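You operate a simulated robot arm through the tools that you are given. There is no shell and no other tool.

The job below is to be done with a simulated robot arm. You get a single attempt, and the scene is never put back.

## Task
Put things in order on the spare bench top. At the end: the blue relay (marked "12 V") is on the tie carton (marked "TIES"); the grey pad stands where the green pass tag stood; the orange small squeegee stands on top of the blue wire tape; the green pass tag is on the core stub; whatever was shut is shut again. Leave all else as you found it, and nothing knocked over.

It is judged by the outcome, as a careful person would: the job done as asked, and still so three seconds after it is handed in. It fails if anything else is knocked over, pushed out of place, dropped, spilled or broken.

## Robot
A 6-joint arm with a two-finger parallel gripper, fixed in place. Base frame: the origin is at the foot of the arm, x ahead of it, y to its left, z up; the work surface is at about z = 0. Readings come in mm, rad, newtons and seconds.
With the tool pointing down near the work surface it reaches from about 160 to 420 mm from the base axis. Its first joint turns from -1.152 to 1.152 rad. Payload 1.57 kg.
Tool frame: the origin (TCP) lies between the finger pads and is the grasp point; the fingertips stand 30 mm ahead of it; z points along the fingers, y is the line along which they close. Largest opening 80 mm; finger width 17, thickness 12; the body of the gripper, 40 by 82 mm, starts 80 mm behind the TCP.
Orientation is told as [roll, pitch, yaw] about the base's x, y, z axes, in that order, counted from this pose: with the fingers straight down and closing along the base's y, the tool's x points along the base's -x, its y along +y and its z along -z.

## Interface
- The arm moves only by the tool servo_tool. Its arguments are lists of equal length, an entry for each row: "dp": the shift along the tool's x, y, z in mm, a list of three; "rot": the turn, a rotation vector about the tool's x, y, z in rad, a list of three; "fingers": the opening, from 0 (shut) to 1 (fully open). In form: {"dp": [[tx, ty, tz], ...], "rot": [[ax, ay, az], ...], "fingers": [fingers, ...]}. A call has 1 to 20 rows; each row shifts and turns the commanded pose from where the row before left it, along the tool's axes as they then stand. A row lasts 0.2 s, in which the tool goes at most 50 mm and 0.15 rad; a call with a longer step from one row to the next is refused whole, and so is a gripper value outside its range. A pose out of reach is approached as far as the arm can. The call stops where the force on the tool passes 40 N (or 10 N more than at its start, if that is more) or the arm is blocked; 0.2 s more then pass. The fingers move at their own pace (about 153 mm/s each) and stop on an object; they squeeze with about 23 N. The grip force told is the motor's: it shows also when the fingers shut on nothing. Time passes only in rows, and 0.2 s behind the last, so rows that do not move let the fingers close. It gives the time, the measured TCP pose, the force on the tool (base axes), the opening and the grip force at its end, in the units of the frame above (readings bear some noise), with the torque about the TCP (base axes, N m) and any sound that the robot's microphone picked up.
- Cameras (640 x 400 px; columns grow to the right, rows downward): "scene" is fixed at [64.9, -341.1, 423.9]; the picture's right is [0.71, -0.71, 0.00], its down [-0.43, -0.43, -0.80] and it looks along [0.56, 0.56, -0.60] (base axes); focal length 255 px, centre (320, 200). "wrist" rides on the gripper at [72, -7, -122] in the tool frame; the picture's right is [0.09, 1.00, 0.00], its down [-0.84, 0.08, -0.54] and it looks along [-0.54, 0.05, 0.84] (tool axes); focal length 238 px, centre (320, 200). There is no depth. A picture from a camera that has moved, and an enlarged one, comes with that camera's place and axes in the base frame and with its lens. The place of the scene camera against the robot may be out by one fixed shift of up to 12 mm in any direction.
- capture(camera): a new picture of that camera. The clock stands still meanwhile.
- close_up(camera, box): a new picture of the part [left, top, right, bottom] of that camera's present view, enlarged. The clock stands still meanwhile.
- sign_off(): hands the job in; it is judged then, once.

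Places have to be worked out from the pictures, the camera data and where the tool is seen. Open the gripper and draw the arm clear of the work before you hand the job in, unless the task says otherwise.

The tools are called after "Emit:" as name(argument=value, ...) on one line, values as JSON. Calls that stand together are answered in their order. servo_tool: Moves the arm, as the interface text tells. Its arguments: {"type":"object","properties":{"dp":{"type":"array"},"rot":{"type":"array"},"fingers":{"type":"array"}},"required":["dp","rot","fingers"]} The other tools are called the same way: capture (camera) takes a picture; close_up (camera, box) takes an enlarged picture of a part of a camera's view; sign_off () hands the job in.

At the start:

```text
time: 0.0
ee_pos: [221.9, 54.0, 251.2]
orientation: [0.002, -0.002, -0.003]
wrist_force: [-0.1, -0.5, -0.2]
moment: [-0.03, -0.01, 0.0]
finger_gap: 80.2
finger_force: 0.1
```

scene: 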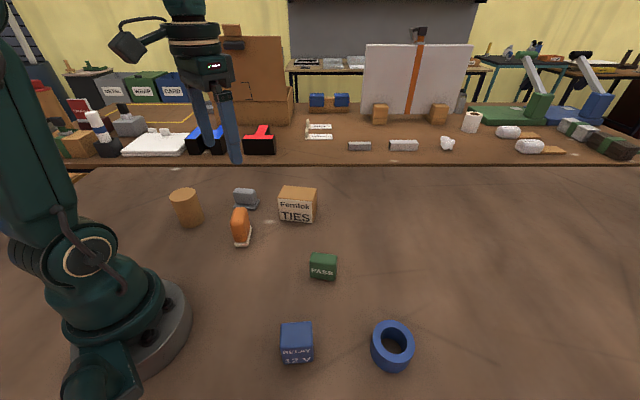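
wrist: 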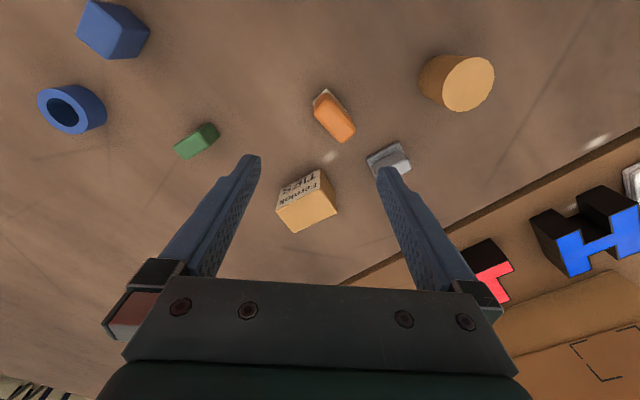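

I'll begin with enlarged views of the work area to make out the items and anything shut.

Emit:
close_up(camera="scene", box=[150, 170, 350, 295])

Emit:
close_up(camera="scene", box=[250, 240, 450, 380])

Emit:
close_up(camera="wrist", box=[260, 40, 520, 240])

Emit:
close_up(camera="wrist", box=[20, 0, 260, 180])

```text
3.20 times, centred on (250, 232) of scene
camera zoom: at [64.9, -341.1, 423.9], right [0.71, -0.71, 0.0], down [-0.43, -0.43, -0.8], along [0.56, 0.56, -0.6], focal length 815 px, centre (544, 96)
```

zoom: 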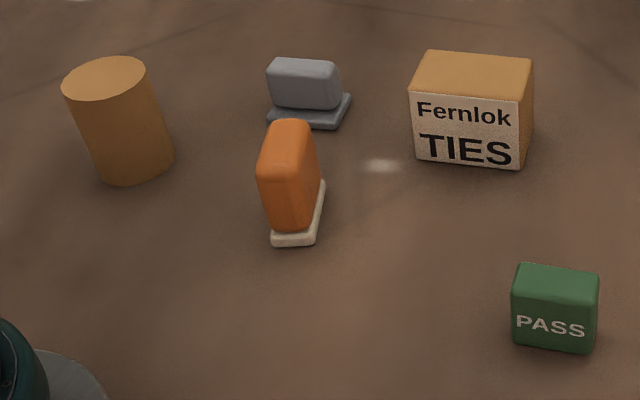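

```text
2.86 times, centred on (350, 310) of scene
camera zoom: at [64.9, -341.1, 423.9], right [0.71, -0.71, 0.0], down [-0.43, -0.43, -0.8], along [0.56, 0.56, -0.6], focal length 728 px, centre (234, -114)
```

zoom: 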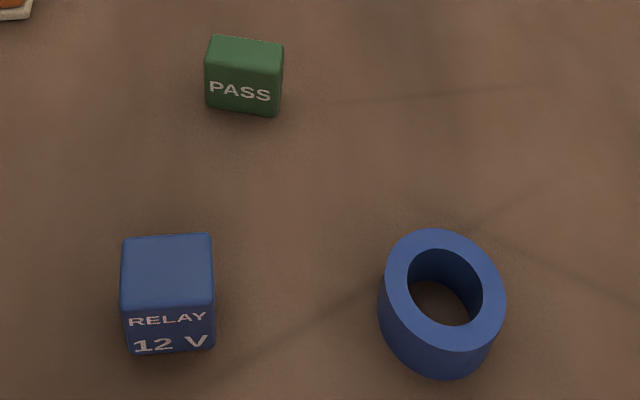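

```text
2.00 times, centred on (390, 140) of wrist
camera zoom: at [150.9, 47.7, 373.6], right [-0.09, 1.0, 0.0], down [0.84, 0.08, 0.54], along [0.54, 0.05, -0.84], focal length 477 px, centre (180, 320)
```

zoom: 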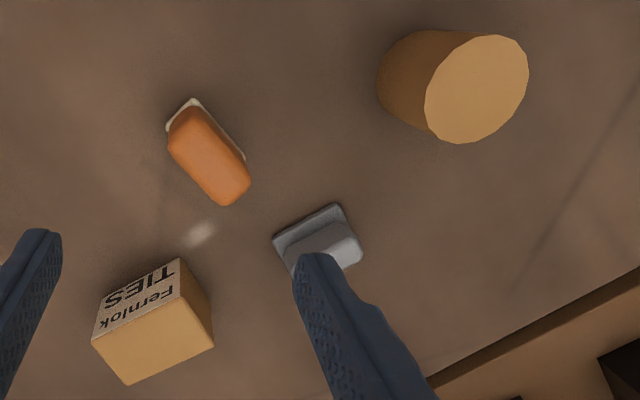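

```text
2.22 times, centred on (140, 90) of wrist
camera zoom: at [150.9, 47.7, 373.6], right [-0.09, 1.0, 0.0], down [0.84, 0.08, 0.54], along [0.54, 0.05, -0.84], focal length 530 px, centre (720, 444)
```

zoom: 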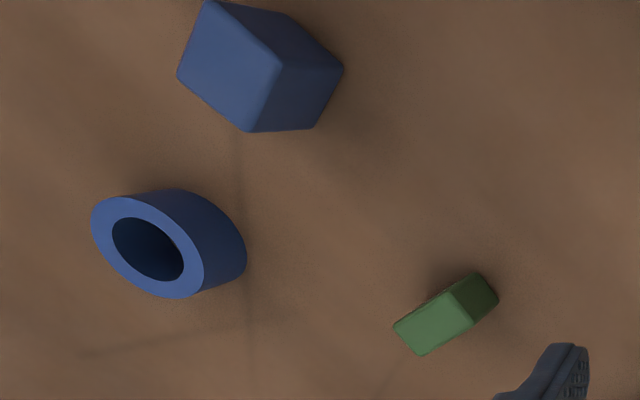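

The wrist and scene views agree roughly: the tag is near (288,-131), the relay near (169,-188), the ring near (260,-297), the squeegee near (239,84), the pad near (313,188), the carton near (381,56) and the core stub near (178,227). I see no lid or door in the work area that looks open or shut. I'll move above the tag to measure it more closely.

Emit:
servo_tool(dp=[[-13, -37, 10], [-13, -37, 10], [-13, -37, 10], [-13, -37, 10], [-14, -37, 11], [0, 0, 0]], rot=[[0, 0, 0], [0, 0, 0], [0, 0, 0], [0, 0, 0], [0, 0, 0], [0, 0, 0]], fingers=[1, 1, 1, 1, 1, 1])

Emit:
capture(camera="wrist")

Emit:
capture(camera="scene")

```text
time: 1.4
ee_pos: [289.1, -131.4, 199.1]
orientation: [0.003, -0.001, -0.001]
wrist_force: [0.1, -1.0, 1.0]
moment: [-0.01, 0.01, -0.02]
finger_gap: 80.1
finger_force: 0.1
```

```text
taken
camera wrist: at [218.0, -137.9, 321.8], right [-0.09, 1.0, 0.0], down [0.84, 0.08, 0.54], along [0.54, 0.05, -0.84], focal length 238 px, centre (320, 200)
```

wrist: 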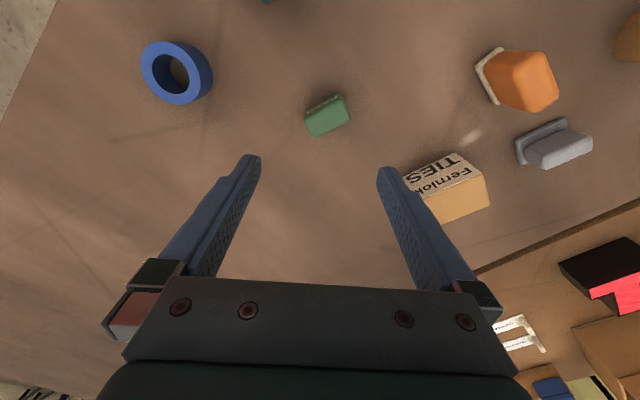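

```text
taken
```

scene: 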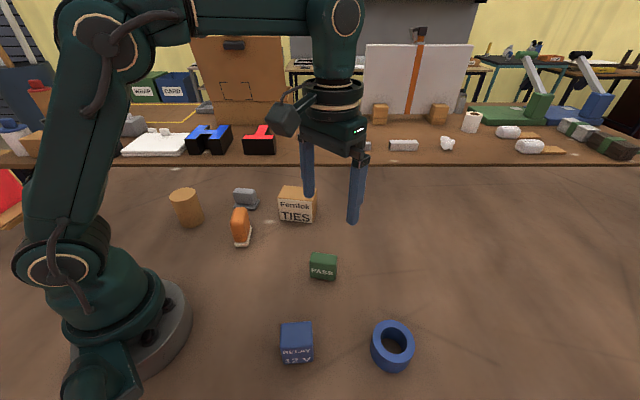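

The tag sits between the fingers in the view. I'll enlarge the tag and the ring to take their corners.

Emit:
close_up(camera="wrist", box=[280, 80, 370, 150])

Emit:
close_up(camera="wrist", box=[120, 20, 240, 120])

Emit:
close_up(camera="wrist", box=[390, 30, 610, 230])

```text
5.71 times, centred on (325, 115) of wrist
camera zoom: at [218.0, -137.9, 321.8], right [-0.09, 1.0, 0.0], down [0.84, 0.08, 0.54], along [0.54, 0.05, -0.84], focal length 1362 px, centre (291, 686)
```

zoom: 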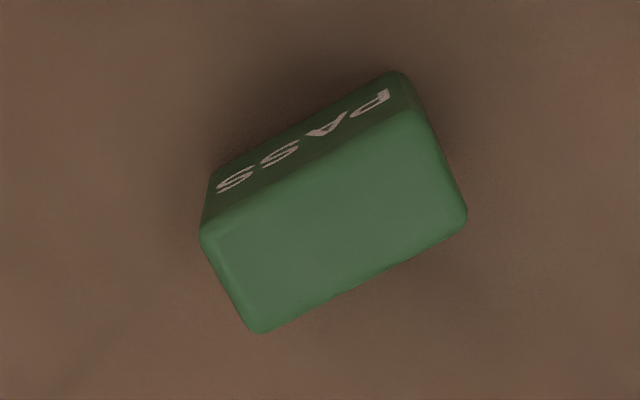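

```text
4.00 times, centred on (180, 70) of wrist
camera zoom: at [218.0, -137.9, 321.8], right [-0.09, 1.0, 0.0], down [0.84, 0.08, 0.54], along [0.54, 0.05, -0.84], focal length 953 px, centre (880, 720)
```

zoom: 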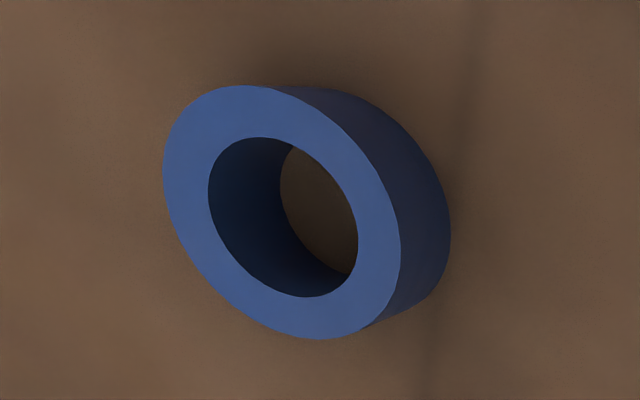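

```text
2.00 times, centred on (500, 130) of wrist
camera zoom: at [218.0, -137.9, 321.8], right [-0.09, 1.0, 0.0], down [0.84, 0.08, 0.54], along [0.54, 0.05, -0.84], focal length 477 px, centre (-40, 340)
```

zoom: 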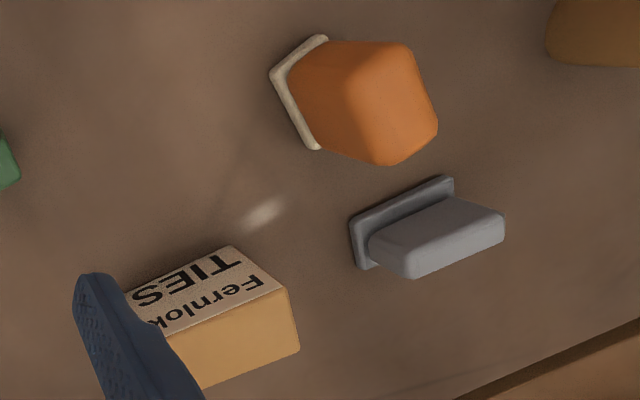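

The tag measures about 48×24×36 mm, centred near (288.7,-122.7), with its thin axis at about 34°. I'll centre over it, turn the yaw to -0.977 and come down to z≈120 for a check.

Emit:
servo_tool(dp=[[0.4, 8.7, 0], [0, 0, 11], [0, 0, 11], [0, 0, 11], [0, 0, 11], [0, 0, 11], [0, 0, 12], [0, 0, 12], [0, 0, 0]], rot=[[0, 0, 0], [0, 0, 0.1396], [0, 0, 0.1396], [0, 0, 0.1396], [0, 0, 0.1396], [0, 0, 0.1396], [0, 0, 0.1396], [0, 0, 0.1396], [0, 0, 0]], fingers=[1, 1, 1, 1, 1, 1, 1, 1, 1])

Emit:
capture(camera="wrist")

Emit:
close_up(camera="wrist", box=[240, 70, 400, 170])

```text
time: 3.4
ee_pos: [288.5, -123.1, 122.1]
orientation: [0.0, 0.0, -0.982]
wrist_force: [-0.1, 0.3, -0.5]
moment: [-0.01, -0.02, -0.02]
finger_gap: 79.9
finger_force: 0.0
```

```text
taken
camera wrist: at [242.8, -66.3, 244.8], right [0.78, 0.63, 0.0], down [0.53, -0.65, 0.54], along [0.34, -0.42, -0.84], focal length 238 px, centre (320, 200)
```

wrist: 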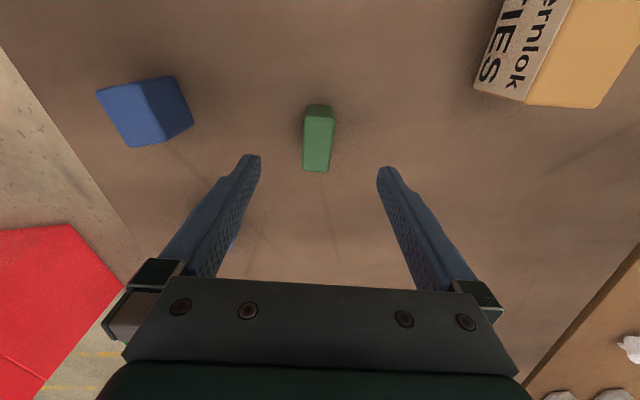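

```text
4.00 times, centred on (320, 120) of wrist
camera zoom: at [242.8, -66.3, 244.8], right [0.78, 0.63, 0.0], down [0.53, -0.65, 0.54], along [0.34, -0.42, -0.84], focal length 953 px, centre (320, 520)
```

zoom: 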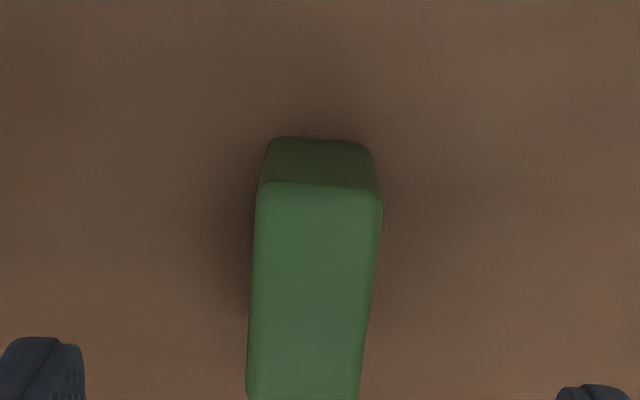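

The tag is aligned with the fingers, off by about (-2,-2) mm in the tool frame. I'll correct that, come down to TCP z≈37 and close.

Emit:
servo_tool(dp=[[-2, -2.2, 20], [0, 0, 25], [0, 0, 25], [0, 0, 15], [0, 0, 0], [0, 0, 0], [0, 0, 0], [0, 0, 0], [0, 0, 0]], rot=[[0, 0, 0], [0, 0, 0], [0, 0, 0], [0, 0, 0], [0, 0, 0], [0, 0, 0], [0, 0, 0], [0, 0, 0], [0, 0, 0]], fingers=[1, 1, 1, 1, 1, 0.6, 0.3, 0.2, 0.2])

Emit:
capture(camera="wrist")

Emit:
capture(camera="scene")

```text
time: 5.4
ee_pos: [287.2, -124.6, 35.9]
orientation: [0.001, 0.0, -0.979]
wrist_force: [0.0, -0.6, 0.2]
moment: [-0.01, 0.03, 0.03]
finger_gap: 25.1
finger_force: 22.8
```

```text
taken
camera wrist: at [241.8, -68.2, 158.9], right [0.78, 0.63, 0.0], down [0.53, -0.65, 0.54], along [0.34, -0.42, -0.84], focal length 238 px, centre (320, 200)
```

wrist: 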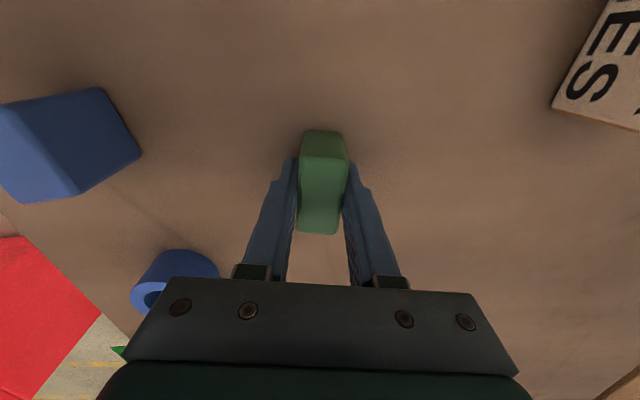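

```text
taken
```

scene: 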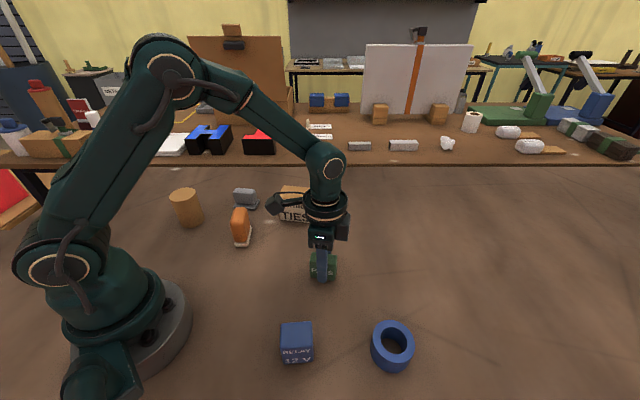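

The grip holds at 25 mm. I'll enlarge the view to see how the tag sits along the fingers.

Emit:
close_up(camera="wrist", box=[256, 110, 384, 250])

```text
2.86 times, centred on (320, 180) of wrist
camera zoom: at [241.8, -68.2, 158.9], right [0.78, 0.63, 0.0], down [0.53, -0.65, 0.54], along [0.34, -0.42, -0.84], focal length 681 px, centre (320, 257)
```

zoom: 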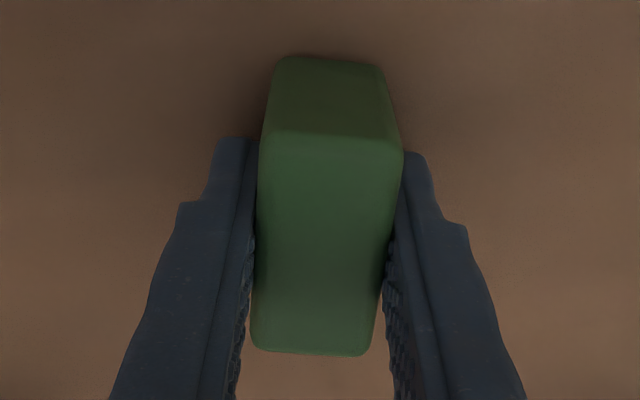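

The tag is about 46 mm tall and well centred, so its old spot is about (286.5,-123.5). I'll lift, turn yaw back to 0 and go near the core stub to measure it.

Emit:
servo_tool(dp=[[0, 0, -20], [0, 0, -40], [0, 0, -45], [0, 0, -45], [0, 0, -35], [0, 0, 0], [0, 0, 0], [0, 0, 0], [0, 0, 0], [0, 0, 0], [0, 0, 0], [0, 0, 0], [17, 40, 0], [17, 40, 0], [17, 40, 0], [17, 40, 0], [17, 40, 0], [17, 40, 0], [7, 34, 0], [0, 0, 0]], rot=[[0, 0, 0], [0, 0, 0], [0, 0, 0], [0, 0, 0], [0, 0, 0], [0, 0, -0.14], [0, 0, -0.14], [0, 0, -0.14], [0, 0, -0.14], [0, 0, -0.14], [0, 0, -0.14], [0, 0, -0.139], [0, 0, 0], [0, 0, 0], [0, 0, 0], [0, 0, 0], [0, 0, 0], [0, 0, 0], [0, 0, 0], [0, 0, 0]], fingers=[0.2, 0.2, 0.2, 0.2, 0.2, 0.2, 0.2, 0.2, 0.2, 0.2, 0.2, 0.2, 0.2, 0.2, 0.2, 0.2, 0.2, 0.2, 0.2, 0.2])

Emit:
capture(camera="wrist")

Emit:
capture(camera="scene")

```text
time: 9.6
ee_pos: [178.1, 153.8, 223.2]
orientation: [0.003, 0.0, 0.0]
wrist_force: [-0.1, -0.7, -0.7]
moment: [-0.01, -0.01, 0.03]
finger_gap: 25.2
finger_force: 22.9
```

```text
taken
camera wrist: at [107.0, 146.0, 346.3], right [-0.09, 1.0, 0.0], down [0.84, 0.08, 0.54], along [0.54, 0.05, -0.84], focal length 238 px, centre (320, 200)
```

wrist: 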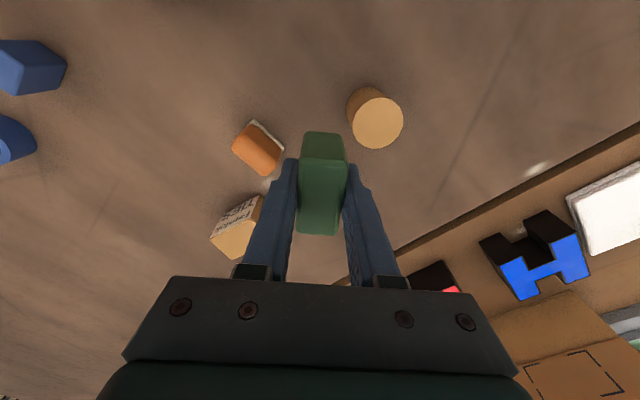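

```text
taken
```

scene: 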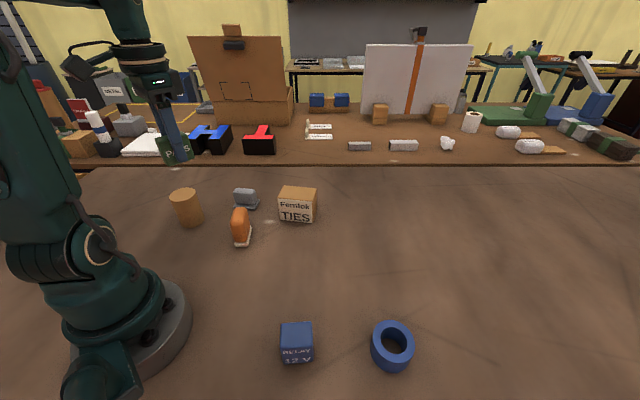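

Emit:
close_up(camera="wrist", box=[325, 70, 421, 166])

Emit:
close_up(camera="wrist", box=[200, 100, 300, 270])

```text
4.17 times, centred on (373, 118) of wrist
camera zoom: at [107.0, 146.0, 346.3], right [-0.09, 1.0, 0.0], down [0.84, 0.08, 0.54], along [0.54, 0.05, -0.84], focal length 993 px, centre (99, 542)
```

zoom: 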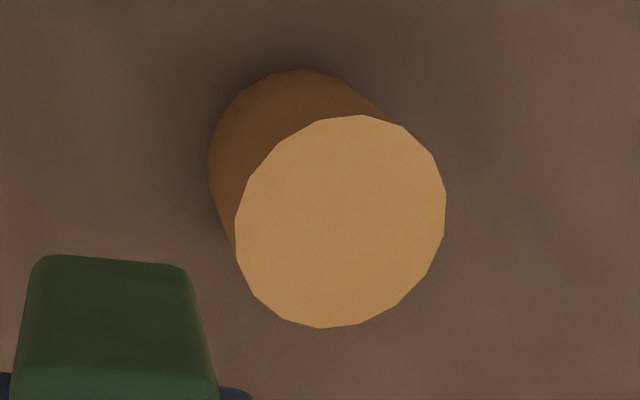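

```text
2.35 times, centred on (250, 185) of wrist
camera zoom: at [107.0, 146.0, 346.3], right [-0.09, 1.0, 0.0], down [0.84, 0.08, 0.54], along [0.54, 0.05, -0.84], focal length 561 px, centre (485, 235)
```

zoom: 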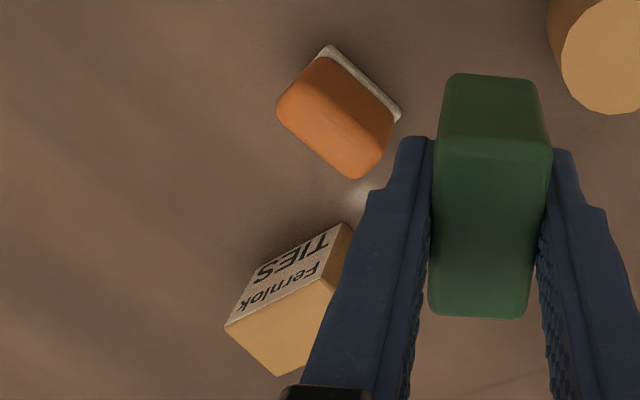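

The stub's top centre works out near (174,218.5) at a height of about 72 mm. I'll go over it with the tag still well above, then check.

Emit:
servo_tool(dp=[[1.3, 32, 0], [1.3, 32.7, 0], [0, 0, 40], [0, 0, 40], [0, 0, 0]], rot=[[0, 0, 0], [0, 0, 0], [0, 0, 0], [0, 0, 0], [0, 0, 0]], fingers=[0.2, 0.2, 0.2, 0.2, 0.2])

Emit:
close_up(camera="scene", box=[120, 120, 280, 240])

Emit:
close_up(camera="wrist", box=[220, 60, 420, 260])

```text
time: 10.8
ee_pos: [173.5, 211.9, 141.4]
orientation: [0.001, 0.0, 0.001]
wrist_force: [0.1, -0.3, -0.6]
moment: [-0.02, -0.03, 0.01]
finger_gap: 25.5
finger_force: 23.5
```

```text
3.33 times, centred on (200, 180) of scene
camera zoom: at [64.9, -341.1, 423.9], right [0.71, -0.71, 0.0], down [-0.43, -0.43, -0.8], along [0.56, 0.56, -0.6], focal length 849 px, centre (720, 267)
```

zoom: 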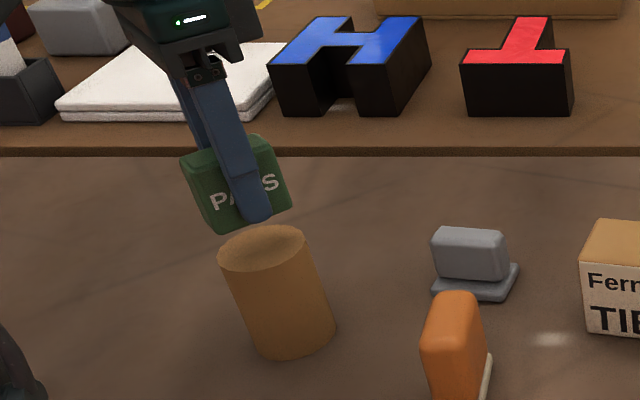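

```text
2.00 times, centred on (320, 160) of wrist
camera zoom: at [102.5, 206.6, 265.3], right [-0.09, 1.0, 0.0], down [0.84, 0.08, 0.54], along [0.54, 0.05, -0.84], focal length 477 px, centre (320, 280)
```

zoom: 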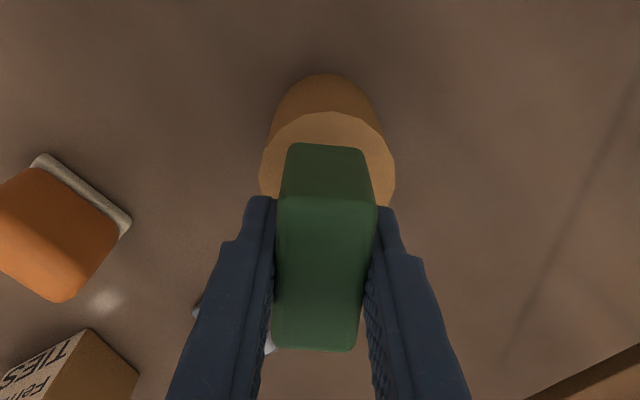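

The tool reads slightly short of the commanded place. I'll take a still reading to average out the noise.

Emit:
servo_tool(dp=[[0, 0, 0], [0, 0, 0]], rot=[[0, 0, 0], [0, 0, 0]], fingers=[0.2, 0.2])

Emit:
close_up(camera="wrist", box=[260, 80, 380, 180])

```text
time: 11.4
ee_pos: [173.5, 212.5, 142.9]
orientation: [0.002, -0.002, 0.001]
wrist_force: [0.5, 0.0, 0.1]
moment: [0.0, 0.01, 0.05]
finger_gap: 25.2
finger_force: 23.0
```

```text
4.00 times, centred on (320, 130) of wrist
camera zoom: at [102.5, 206.6, 265.7], right [-0.09, 1.0, 0.0], down [0.84, 0.08, 0.54], along [0.54, 0.05, -0.84], focal length 953 px, centre (320, 480)
```

zoom: 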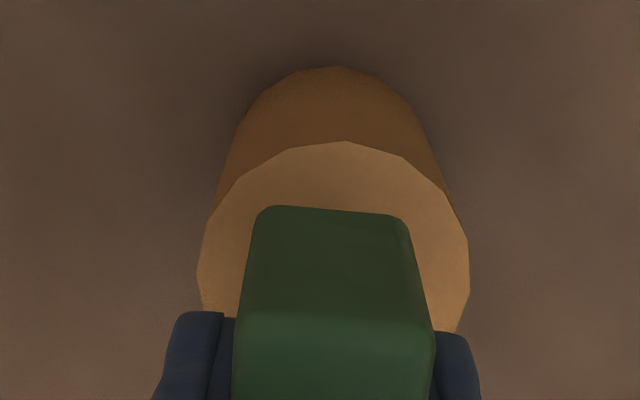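

The stub centre lies about 2 mm further in x and y. I'll correct for that and lower most of the way.

Emit:
servo_tool(dp=[[-3.3, 2, 0], [0, 0, 12], [0, 0, 10], [0, 0, 2], [0, 0, 0]], rot=[[0, 0, 0], [0, 0, 0], [0, 0, 0], [0, 0, 0], [0, 0, 0]], fingers=[0.2, 0.2, 0.2, 0.2, 0.2])

Emit:
close_up(camera="scene", box=[150, 140, 246, 236])

```text
time: 12.6
ee_pos: [179.7, 217.5, 116.6]
orientation: [0.002, -0.002, 0.001]
wrist_force: [-0.5, 0.3, -0.1]
moment: [-0.02, -0.02, 0.03]
finger_gap: 25.1
finger_force: 23.6
```

```text
4.17 times, centred on (198, 188) of scene
camera zoom: at [64.9, -341.1, 423.9], right [0.71, -0.71, 0.0], down [-0.43, -0.43, -0.8], along [0.56, 0.56, -0.6], focal length 1061 px, centre (828, 250)
```

zoom: 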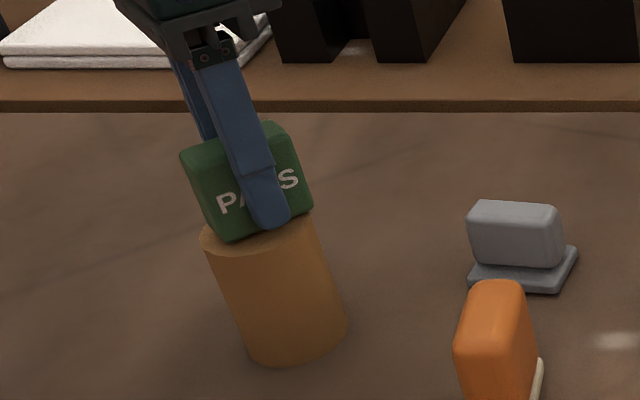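

The tag is close above the stub top. Readings scatter by a few mm, so I'll check the centring on the wrist view.

Emit:
servo_tool(dp=[[0, 0, 2], [0, 0, 0]], rot=[[0, 0, 0], [0, 0, 0]], fingers=[0.2, 0.2])

Emit:
close_up(camera="wrist", box=[240, 80, 400, 240])

```text
time: 13.2
ee_pos: [179.4, 216.5, 116.5]
orientation: [0.005, -0.002, 0.001]
wrist_force: [-1.2, -0.8, 12.4]
moment: [-0.08, 0.21, -0.01]
finger_gap: 25.5
finger_force: 22.8
```

```text
2.50 times, centred on (320, 160) of wrist
camera zoom: at [107.7, 210.0, 238.1], right [-0.09, 1.0, 0.0], down [0.84, 0.08, 0.54], along [0.54, 0.05, -0.84], focal length 596 px, centre (320, 300)
```

zoom: 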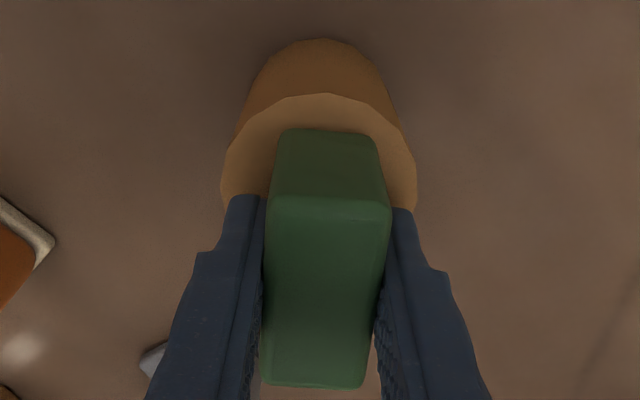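

Contact came at 12 N, so the stub top is at z≈80. The view shows the tag sitting about 5 mm too far toward +x, so I'll lift 4 mm, shift and recheck.

Emit:
servo_tool(dp=[[0, 0, -6], [5, -1.3, 0], [0, 0, 0], [0, 0, 0]], rot=[[0, 0, 0], [0, 0, 0], [0, 0, 0], [0, 0, 0]], fingers=[0.2, 0.2, 0.2, 0.2])

Emit:
close_up(camera="wrist", box=[240, 80, 400, 240])

```text
time: 14.2
ee_pos: [173.6, 214.8, 122.0]
orientation: [0.002, -0.001, 0.0]
wrist_force: [0.2, 0.0, 0.2]
moment: [0.01, 0.0, -0.01]
finger_gap: 25.4
finger_force: 23.2
```

```text
2.50 times, centred on (320, 160) of wrist
camera zoom: at [102.5, 208.0, 244.8], right [-0.09, 1.0, 0.0], down [0.84, 0.08, 0.54], along [0.54, 0.05, -0.84], focal length 596 px, centre (320, 300)
```

zoom: 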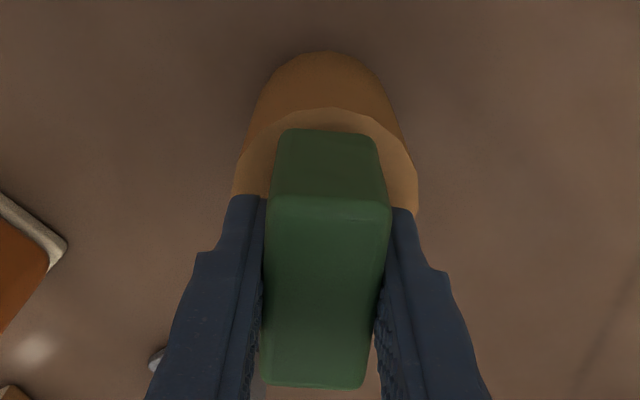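

It's now centred to within about 1 mm. I'll lower to gentle contact.

Emit:
servo_tool(dp=[[0, 0, 3], [0, 0, 2], [0, 0, 0.7], [0, 0, 0]], rot=[[0, 0, 0], [0, 0, 0], [0, 0, 0], [0, 0, 0]], fingers=[0.2, 0.2, 0.2, 0.2])

```text
time: 15.2
ee_pos: [174.5, 214.8, 114.3]
orientation: [0.0, -0.002, 0.0]
wrist_force: [-1.9, 0.8, 3.4]
moment: [-0.02, 0.09, 0.01]
finger_gap: 25.4
finger_force: 23.2
```

Light contact at 3.4 N. I'll open the fingers and rise straight up.

Emit:
servo_tool(dp=[[0, 0, 0], [0, 0, 0], [0, 0, 0], [0, 0, -15], [0, 0, -30], [0, 0, -40], [0, 0, -30], [0, 0, 0]], rot=[[0, 0, 0], [0, 0, 0], [0, 0, 0], [0, 0, 0], [0, 0, 0], [0, 0, 0], [0, 0, 0], [0, 0, 0]], fingers=[0.4, 0.55, 0.7, 0.7, 0.7, 0.7, 0.7, 0.7])

Emit:
close_up(camera="scene", box=[150, 140, 270, 260])

Emit:
capture(camera="wrist")

```text
time: 17.0
ee_pos: [171.1, 214.4, 229.8]
orientation: [0.002, 0.0, 0.0]
wrist_force: [-0.8, 0.3, -0.6]
moment: [-0.02, -0.01, 0.01]
finger_gap: 56.0
finger_force: 0.1
```

```text
3.33 times, centred on (210, 200) of scene
camera zoom: at [64.9, -341.1, 423.9], right [0.71, -0.71, 0.0], down [-0.43, -0.43, -0.8], along [0.56, 0.56, -0.6], focal length 849 px, centre (687, 200)
```

zoom: 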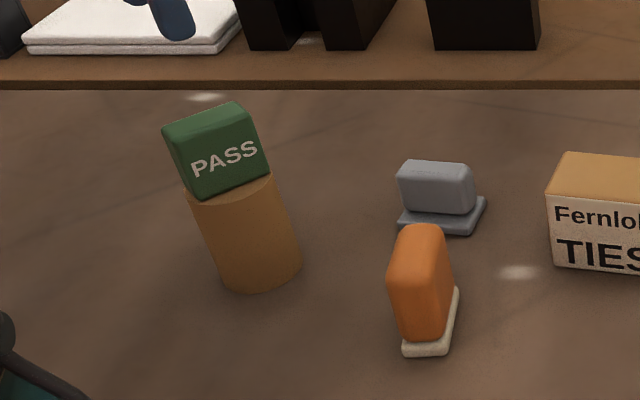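

```text
taken
camera wrist: at [99.8, 207.9, 352.7], right [-0.09, 1.0, 0.0], down [0.84, 0.08, 0.54], along [0.54, 0.05, -0.84], focal length 238 px, centre (320, 200)
```

wrist: 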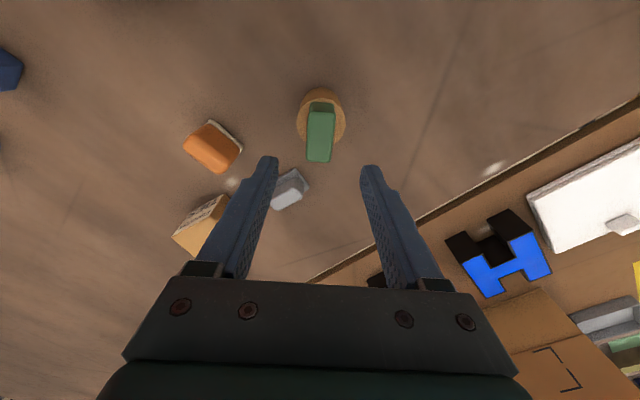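

The tag stands on the stub. Next I'll go over the grey pad at about (307,182).

Emit:
servo_tool(dp=[[-34, -8, 0], [-34, -8, 0], [-34, -8, 0], [-34, -8, 15], [0, 0, 15], [0, 0, 0], [0, 0, 0]], rot=[[0, 0, 0], [0, 0, 0], [0, 0, 0], [0, 0, 0], [0, 0, 0], [0, 0, 0], [0, 0, 0]], fingers=[1, 1, 1, 1, 1, 1, 1])

Emit:
capture(camera="wrist")

Emit:
close_up(camera="wrist", box=[270, 80, 390, 180])

```text
time: 18.6
ee_pos: [309.9, 183.5, 198.3]
orientation: [0.001, 0.001, 0.0]
wrist_force: [0.5, -0.6, 0.3]
moment: [0.01, 0.03, 0.0]
finger_gap: 80.1
finger_force: 0.1
```

```text
taken
camera wrist: at [237.7, 176.7, 321.5], right [-0.09, 1.0, 0.0], down [0.84, 0.08, 0.54], along [0.54, 0.05, -0.84], focal length 238 px, centre (320, 200)
```

wrist: 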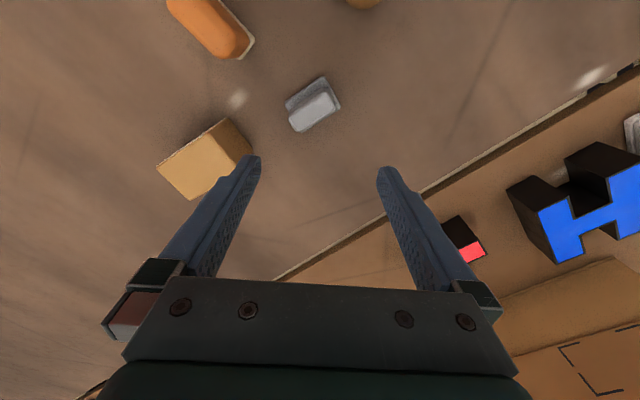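

```text
4.00 times, centred on (330, 130) of wrist
camera zoom: at [237.7, 176.7, 321.5], right [-0.09, 1.0, 0.0], down [0.84, 0.08, 0.54], along [0.54, 0.05, -0.84], focal length 953 px, centre (280, 480)
```

zoom: 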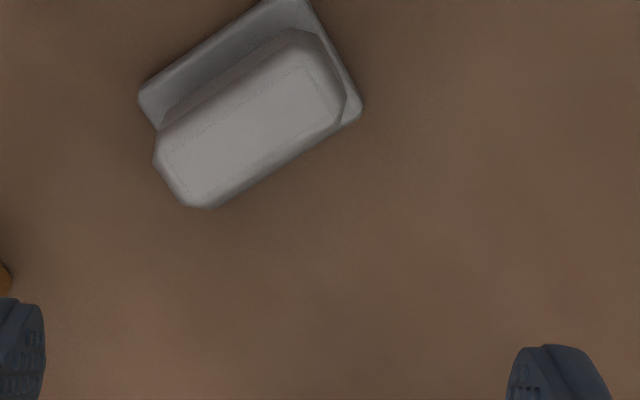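

The pad's base centre is about (301.5,173.5), long axis at about 128°. I'll align yaw to about -0.91 and lower for a closer look.

Emit:
servo_tool(dp=[[8.4, -10, 0], [0, 0, 10], [0, 0, 10], [0, 0, 10], [0, 0, 10], [0, 0, 10], [0, 0, 9], [0, 0, 9], [0, 0, 0], [0, 0, 0]], rot=[[0, 0, 0], [0, 0, 0.13], [0, 0, 0.13], [0, 0, 0.13], [0, 0, 0.13], [0, 0, 0.13], [0, 0, 0.13], [0, 0, 0.13], [0, 0, 0], [0, 0, 0]], fingers=[1, 1, 1, 1, 1, 1, 1, 1, 1, 1])

Emit:
capture(camera="wrist")

Emit:
close_up(camera="wrist", box=[240, 70, 400, 190])

Emit:
close_up(camera="scene", box=[220, 165, 280, 225])

```text
time: 20.8
ee_pos: [301.1, 173.4, 133.6]
orientation: [0.003, 0.001, -0.913]
wrist_force: [0.4, -0.4, 0.8]
moment: [-0.03, -0.01, 0.01]
finger_gap: 80.0
finger_force: 0.1
```

```text
taken
camera wrist: at [252.6, 226.2, 255.5], right [0.73, 0.68, 0.0], down [0.57, -0.61, 0.54], along [0.37, -0.39, -0.84], focal length 238 px, centre (320, 200)
```

wrist: 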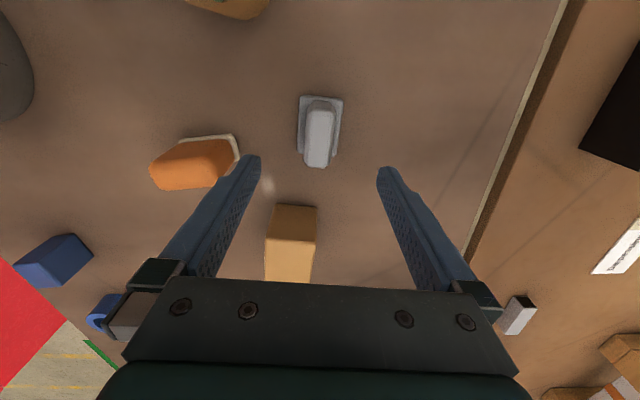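

```text
3.33 times, centred on (320, 130) of wrist
camera zoom: at [252.6, 226.2, 255.5], right [0.73, 0.68, 0.0], down [0.57, -0.61, 0.54], along [0.37, -0.39, -0.84], focal length 794 px, centre (320, 433)
```

zoom: 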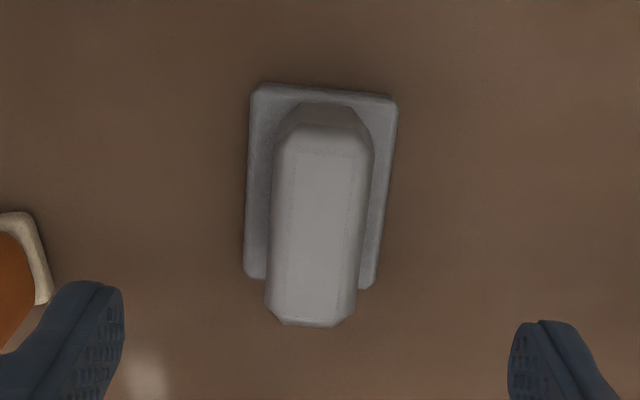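

```text
6.67 times, centred on (250, 195) of scene
camera zoom: at [64.9, -341.1, 423.9], right [0.71, -0.71, 0.0], down [-0.43, -0.43, -0.8], along [0.56, 0.56, -0.6], focal length 1697 px, centre (787, 233)
```

zoom: 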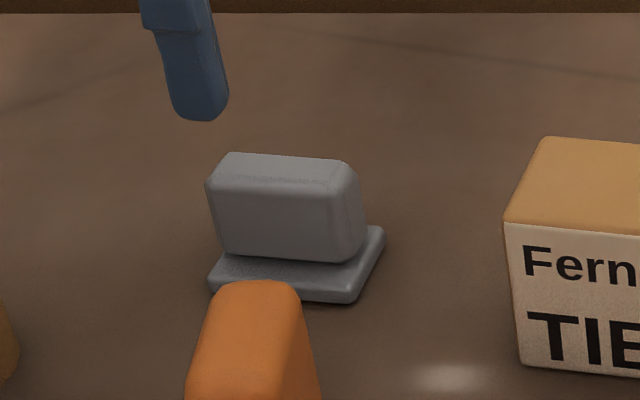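

The pad is aligned, with its handle about 27 mm wide and its top at about 41 mm, over an 8 mm base plate. I'll go down with the fingertips staying above the base plate and grip the handle.

Emit:
servo_tool(dp=[[0, -1, 25], [0, 0, 25], [0, 0, 25], [0, 0, 12], [0, 0, 0], [0, 0, 0], [0, 0, 0], [0, 0, 0], [0, 0, 0]], rot=[[0, 0, 0], [0, 0, 0], [0, 0, 0], [0, 0, 0], [0, 0, 0], [0, 0, 0], [0, 0, 0], [0, 0, 0], [0, 0, 0]], fingers=[1, 1, 1, 1, 1, 0.6, 0.3, 0.2, 0.2])

Emit:
close_up(camera="wrist", box=[240, 90, 400, 250])

Emit:
close_up(camera="scene", box=[190, 145, 290, 245])

```text
time: 22.8
ee_pos: [300.3, 172.7, 44.9]
orientation: [0.003, 0.0, -0.911]
wrist_force: [-0.5, 0.2, 0.4]
moment: [0.0, 0.01, 0.0]
finger_gap: 25.4
finger_force: 23.1
```

```text
2.50 times, centred on (320, 170) of wrist
camera zoom: at [251.4, 225.8, 167.6], right [0.73, 0.68, 0.0], down [0.57, -0.61, 0.54], along [0.37, -0.39, -0.84], focal length 596 px, centre (320, 275)
```

zoom: 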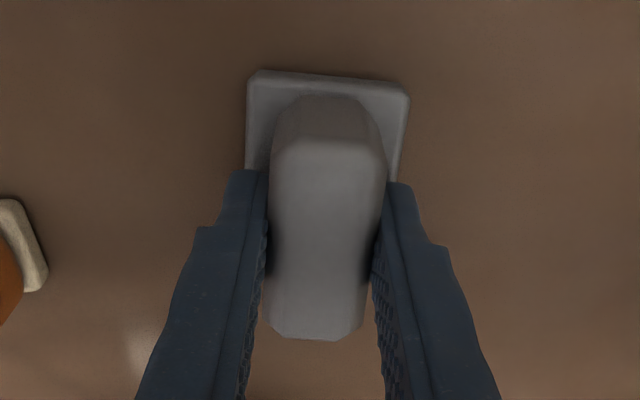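

```text
4.00 times, centred on (240, 195) of scene
camera zoom: at [64.9, -341.1, 423.9], right [0.71, -0.71, 0.0], down [-0.43, -0.43, -0.8], along [0.56, 0.56, -0.6], focal length 1018 px, centre (640, 220)
```

zoom: 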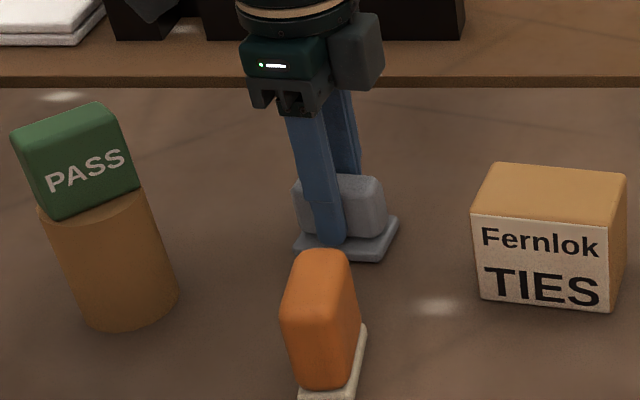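

The pad handle is held at 25.4 mm. I'll lift it, carry it to above the tag's old spot (286.5,-123.5) and turn slightly to match the tag's old alignment.

Emit:
servo_tool(dp=[[0, 0, -15], [0, 0, -40], [0, 0, -40], [0, 0, -40], [-32.4, -27.5, 0], [-32.4, -27.5, 0], [-32.4, -27.5, 0], [-32.4, -27.5, 0], [-32.4, -27.5, 0], [-32.4, -27.5, 0], [-32.4, -27.5, 0], [0, 0, 0], [0, 0, 0], [0, 0, 0]], rot=[[0, 0, 0], [0, 0, 0], [0, 0, 0], [0, 0, 0], [0, 0, 0], [0, 0, 0], [0, 0, 0], [0, 0, 0], [0, 0, 0], [0, 0, 0], [0, 0, 0], [0, 0, 0.066], [0, 0, 0], [0, 0, 0]], fingers=[0.2, 0.2, 0.2, 0.2, 0.2, 0.2, 0.2, 0.2, 0.2, 0.2, 0.2, 0.2, 0.2, 0.2])

Emit:
capture(camera="scene")

Emit:
capture(camera="wrist")

```text
time: 25.8
ee_pos: [287.7, -127.3, 179.0]
orientation: [0.002, -0.001, -0.976]
wrist_force: [-0.2, -0.6, 0.3]
moment: [0.02, 0.01, 0.01]
finger_gap: 25.5
finger_force: 23.0
```

```text
taken
```

scene: 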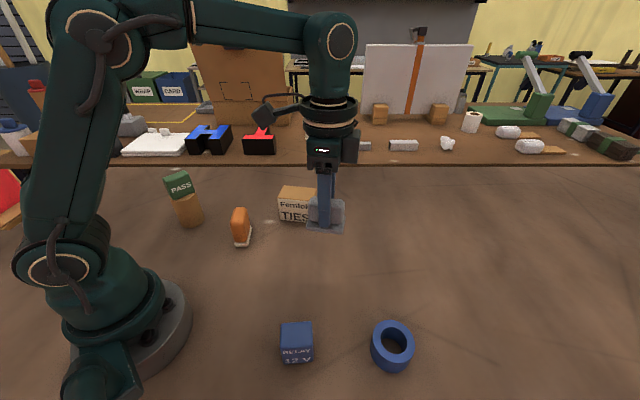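

```text
taken
camera wrist: at [242.7, -70.9, 301.8], right [0.77, 0.63, 0.0], down [0.53, -0.65, 0.54], along [0.34, -0.42, -0.84], focal length 238 px, centre (320, 200)
```

wrist: 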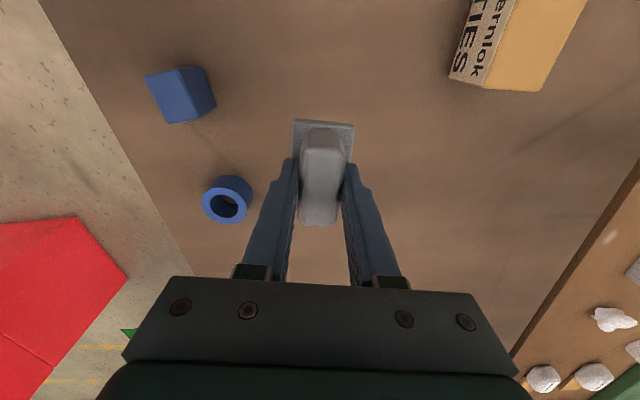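

The TCP reads about 2.6 mm off in y. I'll correct that and lower to about 10 mm above the bench.

Emit:
servo_tool(dp=[[2.4, 1.1, 0], [0, 0, 40], [0, 0, 40], [0, 0, 30], [0, 0, 14], [0, 0, 0], [0, 0, 0]], rot=[[0, 0, 0], [0, 0, 0], [0, 0, 0], [0, 0, 0], [0, 0, 0], [0, 0, 0], [0, 0, 0]], fingers=[0.2, 0.2, 0.2, 0.2, 0.2, 0.2, 0.2])

Emit:
close_up(camera="scene", box=[250, 200, 400, 300])

```text
time: 27.4
ee_pos: [288.1, -122.4, 54.9]
orientation: [0.0, 0.0, -0.977]
wrist_force: [-0.2, -0.1, -0.4]
moment: [0.04, 0.01, -0.01]
finger_gap: 25.7
finger_force: 22.9
```

```text
4.00 times, centred on (325, 250) of scene
camera zoom: at [64.9, -341.1, 423.9], right [0.71, -0.71, 0.0], down [-0.43, -0.43, -0.8], along [0.56, 0.56, -0.6], focal length 1018 px, centre (300, 0)
```

zoom: 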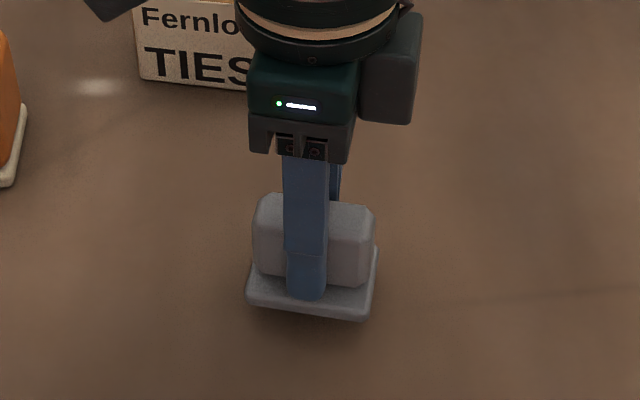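

The scene view puts the pad right over the tag's old footprint, both sideways and in depth. I'll lower the last 10 mm gently.

Emit:
servo_tool(dp=[[-0.8, -1, 5], [0, 0, 3], [0, 0, 1.5], [0, 0, 0], [0, 0, 0]], rot=[[0, 0, 0], [0, 0, 0], [0, 0, 0], [0, 0, 0], [0, 0, 0]], fingers=[0.2, 0.2, 0.2, 0.2, 0.2])

```text
time: 28.6
ee_pos: [288.2, -125.2, 48.0]
orientation: [0.0, 0.002, -0.975]
wrist_force: [0.2, 0.2, -0.7]
moment: [0.02, -0.01, 0.0]
finger_gap: 25.6
finger_force: 22.8
```

No contact yet (z reads 48), so I'll keep lowering in small steps.

Emit:
servo_tool(dp=[[0, 0, 1], [0, 0, 1], [0, 0, 0]], rot=[[0, 0, 0], [0, 0, 0], [0, 0, 0]], fingers=[0.2, 0.2, 0.2])

```text
time: 29.4
ee_pos: [287.7, -123.3, 45.0]
orientation: [0.002, 0.0, -0.977]
wrist_force: [-0.1, -0.2, 0.8]
moment: [-0.03, -0.01, 0.02]
finger_gap: 25.6
finger_force: 23.3
```

Emit:
servo_tool(dp=[[0, 0, 0.7], [0, 0, 0]], rot=[[0, 0, 0], [0, 0, 0]], fingers=[0.2, 0.2])

```text
time: 30.0
ee_pos: [287.7, -124.4, 45.2]
orientation: [0.001, 0.001, -0.975]
wrist_force: [-4.5, -1.3, 16.0]
moment: [-0.05, 0.21, -0.03]
finger_gap: 25.7
finger_force: 23.2
```

The pad is in firm contact with the bench. I'll open the fingers, rise and check.

Emit:
servo_tool(dp=[[0, 0, -0.5], [0, 0, 0], [0, 0, 0], [0, 0, 0], [0, 0, -15], [0, 0, -40], [0, 0, -45], [0, 0, -45], [0, 0, 0]], rot=[[0, 0, 0], [0, 0, 0], [0, 0, 0], [0, 0, 0], [0, 0, 0], [0, 0, 0], [0, 0, 0], [0, 0, 0], [0, 0, 0]], fingers=[0.2, 0.4, 0.6, 0.8, 0.8, 0.8, 0.8, 0.8, 0.8])

Emit:
capture(camera="scene")

Emit:
capture(camera="wrist")

```text
time: 32.0
ee_pos: [284.7, -124.0, 190.1]
orientation: [0.001, 0.001, -0.976]
wrist_force: [-0.4, -0.3, -0.7]
moment: [0.01, 0.0, -0.02]
finger_gap: 64.3
finger_force: 0.1
```

```text
taken
```

scene: 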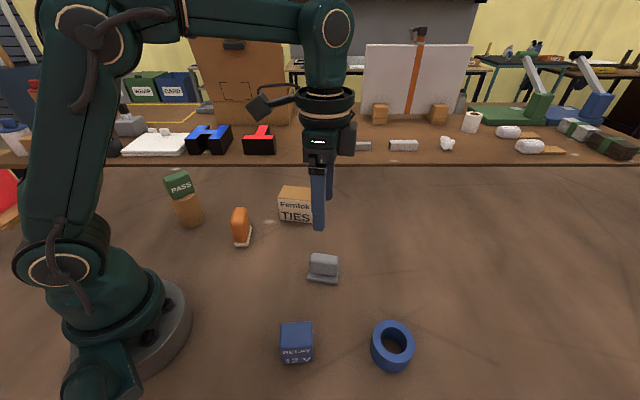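

```text
taken
camera wrist: at [239.1, -67.8, 312.3], right [0.77, 0.63, 0.0], down [0.53, -0.65, 0.54], along [0.34, -0.42, -0.84], focal length 238 px, centre (320, 200)
```

wrist: 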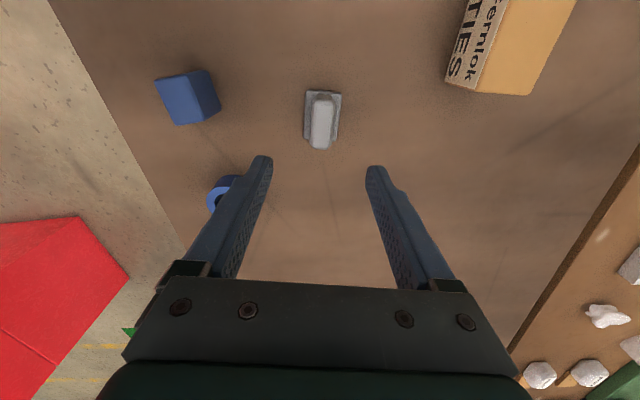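

The pad stands where the tag was. Next I'll move over the relay at about (164,-194) and align yaw to about -0.716 to measure it.

Emit:
servo_tool(dp=[[2.5, -34.9, 0], [2.5, -34.9, 0], [2.5, -34.9, 0], [2.5, -34.9, 0], [0, 0, 0], [0, 0, 0], [0, 0, 0], [0, 0, 0]], rot=[[0, 0, 0], [0, 0, 0], [0, 0, 0], [0, 0, 0], [0, 0, -0.13], [0, 0, -0.13], [0, 0, 0], [0, 0, 0]], fingers=[1, 1, 1, 1, 1, 1, 1, 1])

Emit:
capture(camera="wrist")

Emit:
close_up(camera="wrist", box=[260, 70, 420, 190])

```text
time: 33.8
ee_pos: [167.3, -193.4, 188.8]
orientation: [0.001, 0.0, -0.716]
wrist_force: [0.5, -0.3, -0.7]
moment: [0.01, -0.01, 0.01]
finger_gap: 79.6
finger_force: 0.1
```

```text
taken
camera wrist: at [107.9, -150.8, 311.5], right [0.58, 0.81, 0.0], down [0.68, -0.49, 0.54], along [0.44, -0.32, -0.84], focal length 238 px, centre (320, 200)
```

wrist: 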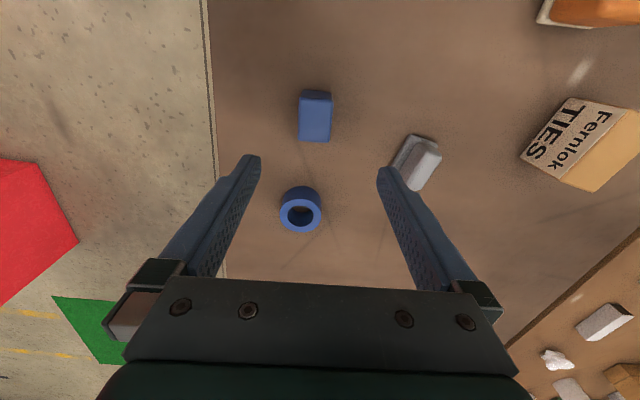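

```text
3.33 times, centred on (340, 130) of wrist
camera zoom: at [107.9, -150.8, 311.5], right [0.58, 0.81, 0.0], down [0.68, -0.49, 0.54], along [0.44, -0.32, -0.84], focal length 794 px, centre (253, 433)
```

zoom: 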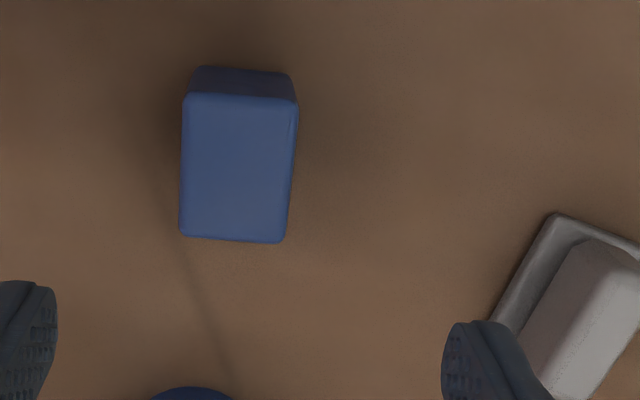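

The relay is about 35×44×55 mm, offset about (+4.8,-6) in the tool frame. I'll centre and lower part way to verify.

Emit:
servo_tool(dp=[[4.8, -6, 0], [0, 0, 40], [0, 0, 35], [0, 0, 0], [0, 0, 0]], rot=[[0, 0, 0], [0, 0, 0], [0, 0, 0], [0, 0, 0], [0, 0, 0]], fingers=[1, 1, 1, 1, 1])

Emit:
close_up(camera="wrist", box=[220, 70, 420, 195])

```text
time: 35.0
ee_pos: [157.8, -195.5, 118.3]
orientation: [0.003, 0.0, -0.718]
wrist_force: [0.4, 1.3, -0.2]
moment: [0.01, -0.02, -0.01]
finger_gap: 80.2
finger_force: 0.1
```

```text
3.20 times, centred on (320, 132) of wrist
camera zoom: at [99.2, -153.2, 240.2], right [0.58, 0.81, 0.0], down [0.68, -0.49, 0.54], along [0.44, -0.32, -0.84], focal length 763 px, centre (320, 416)
```

zoom: 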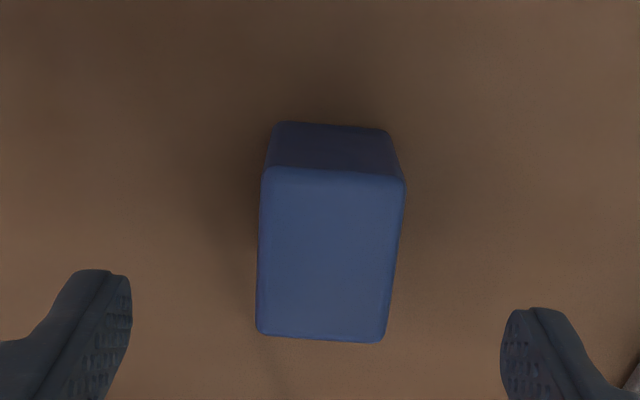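

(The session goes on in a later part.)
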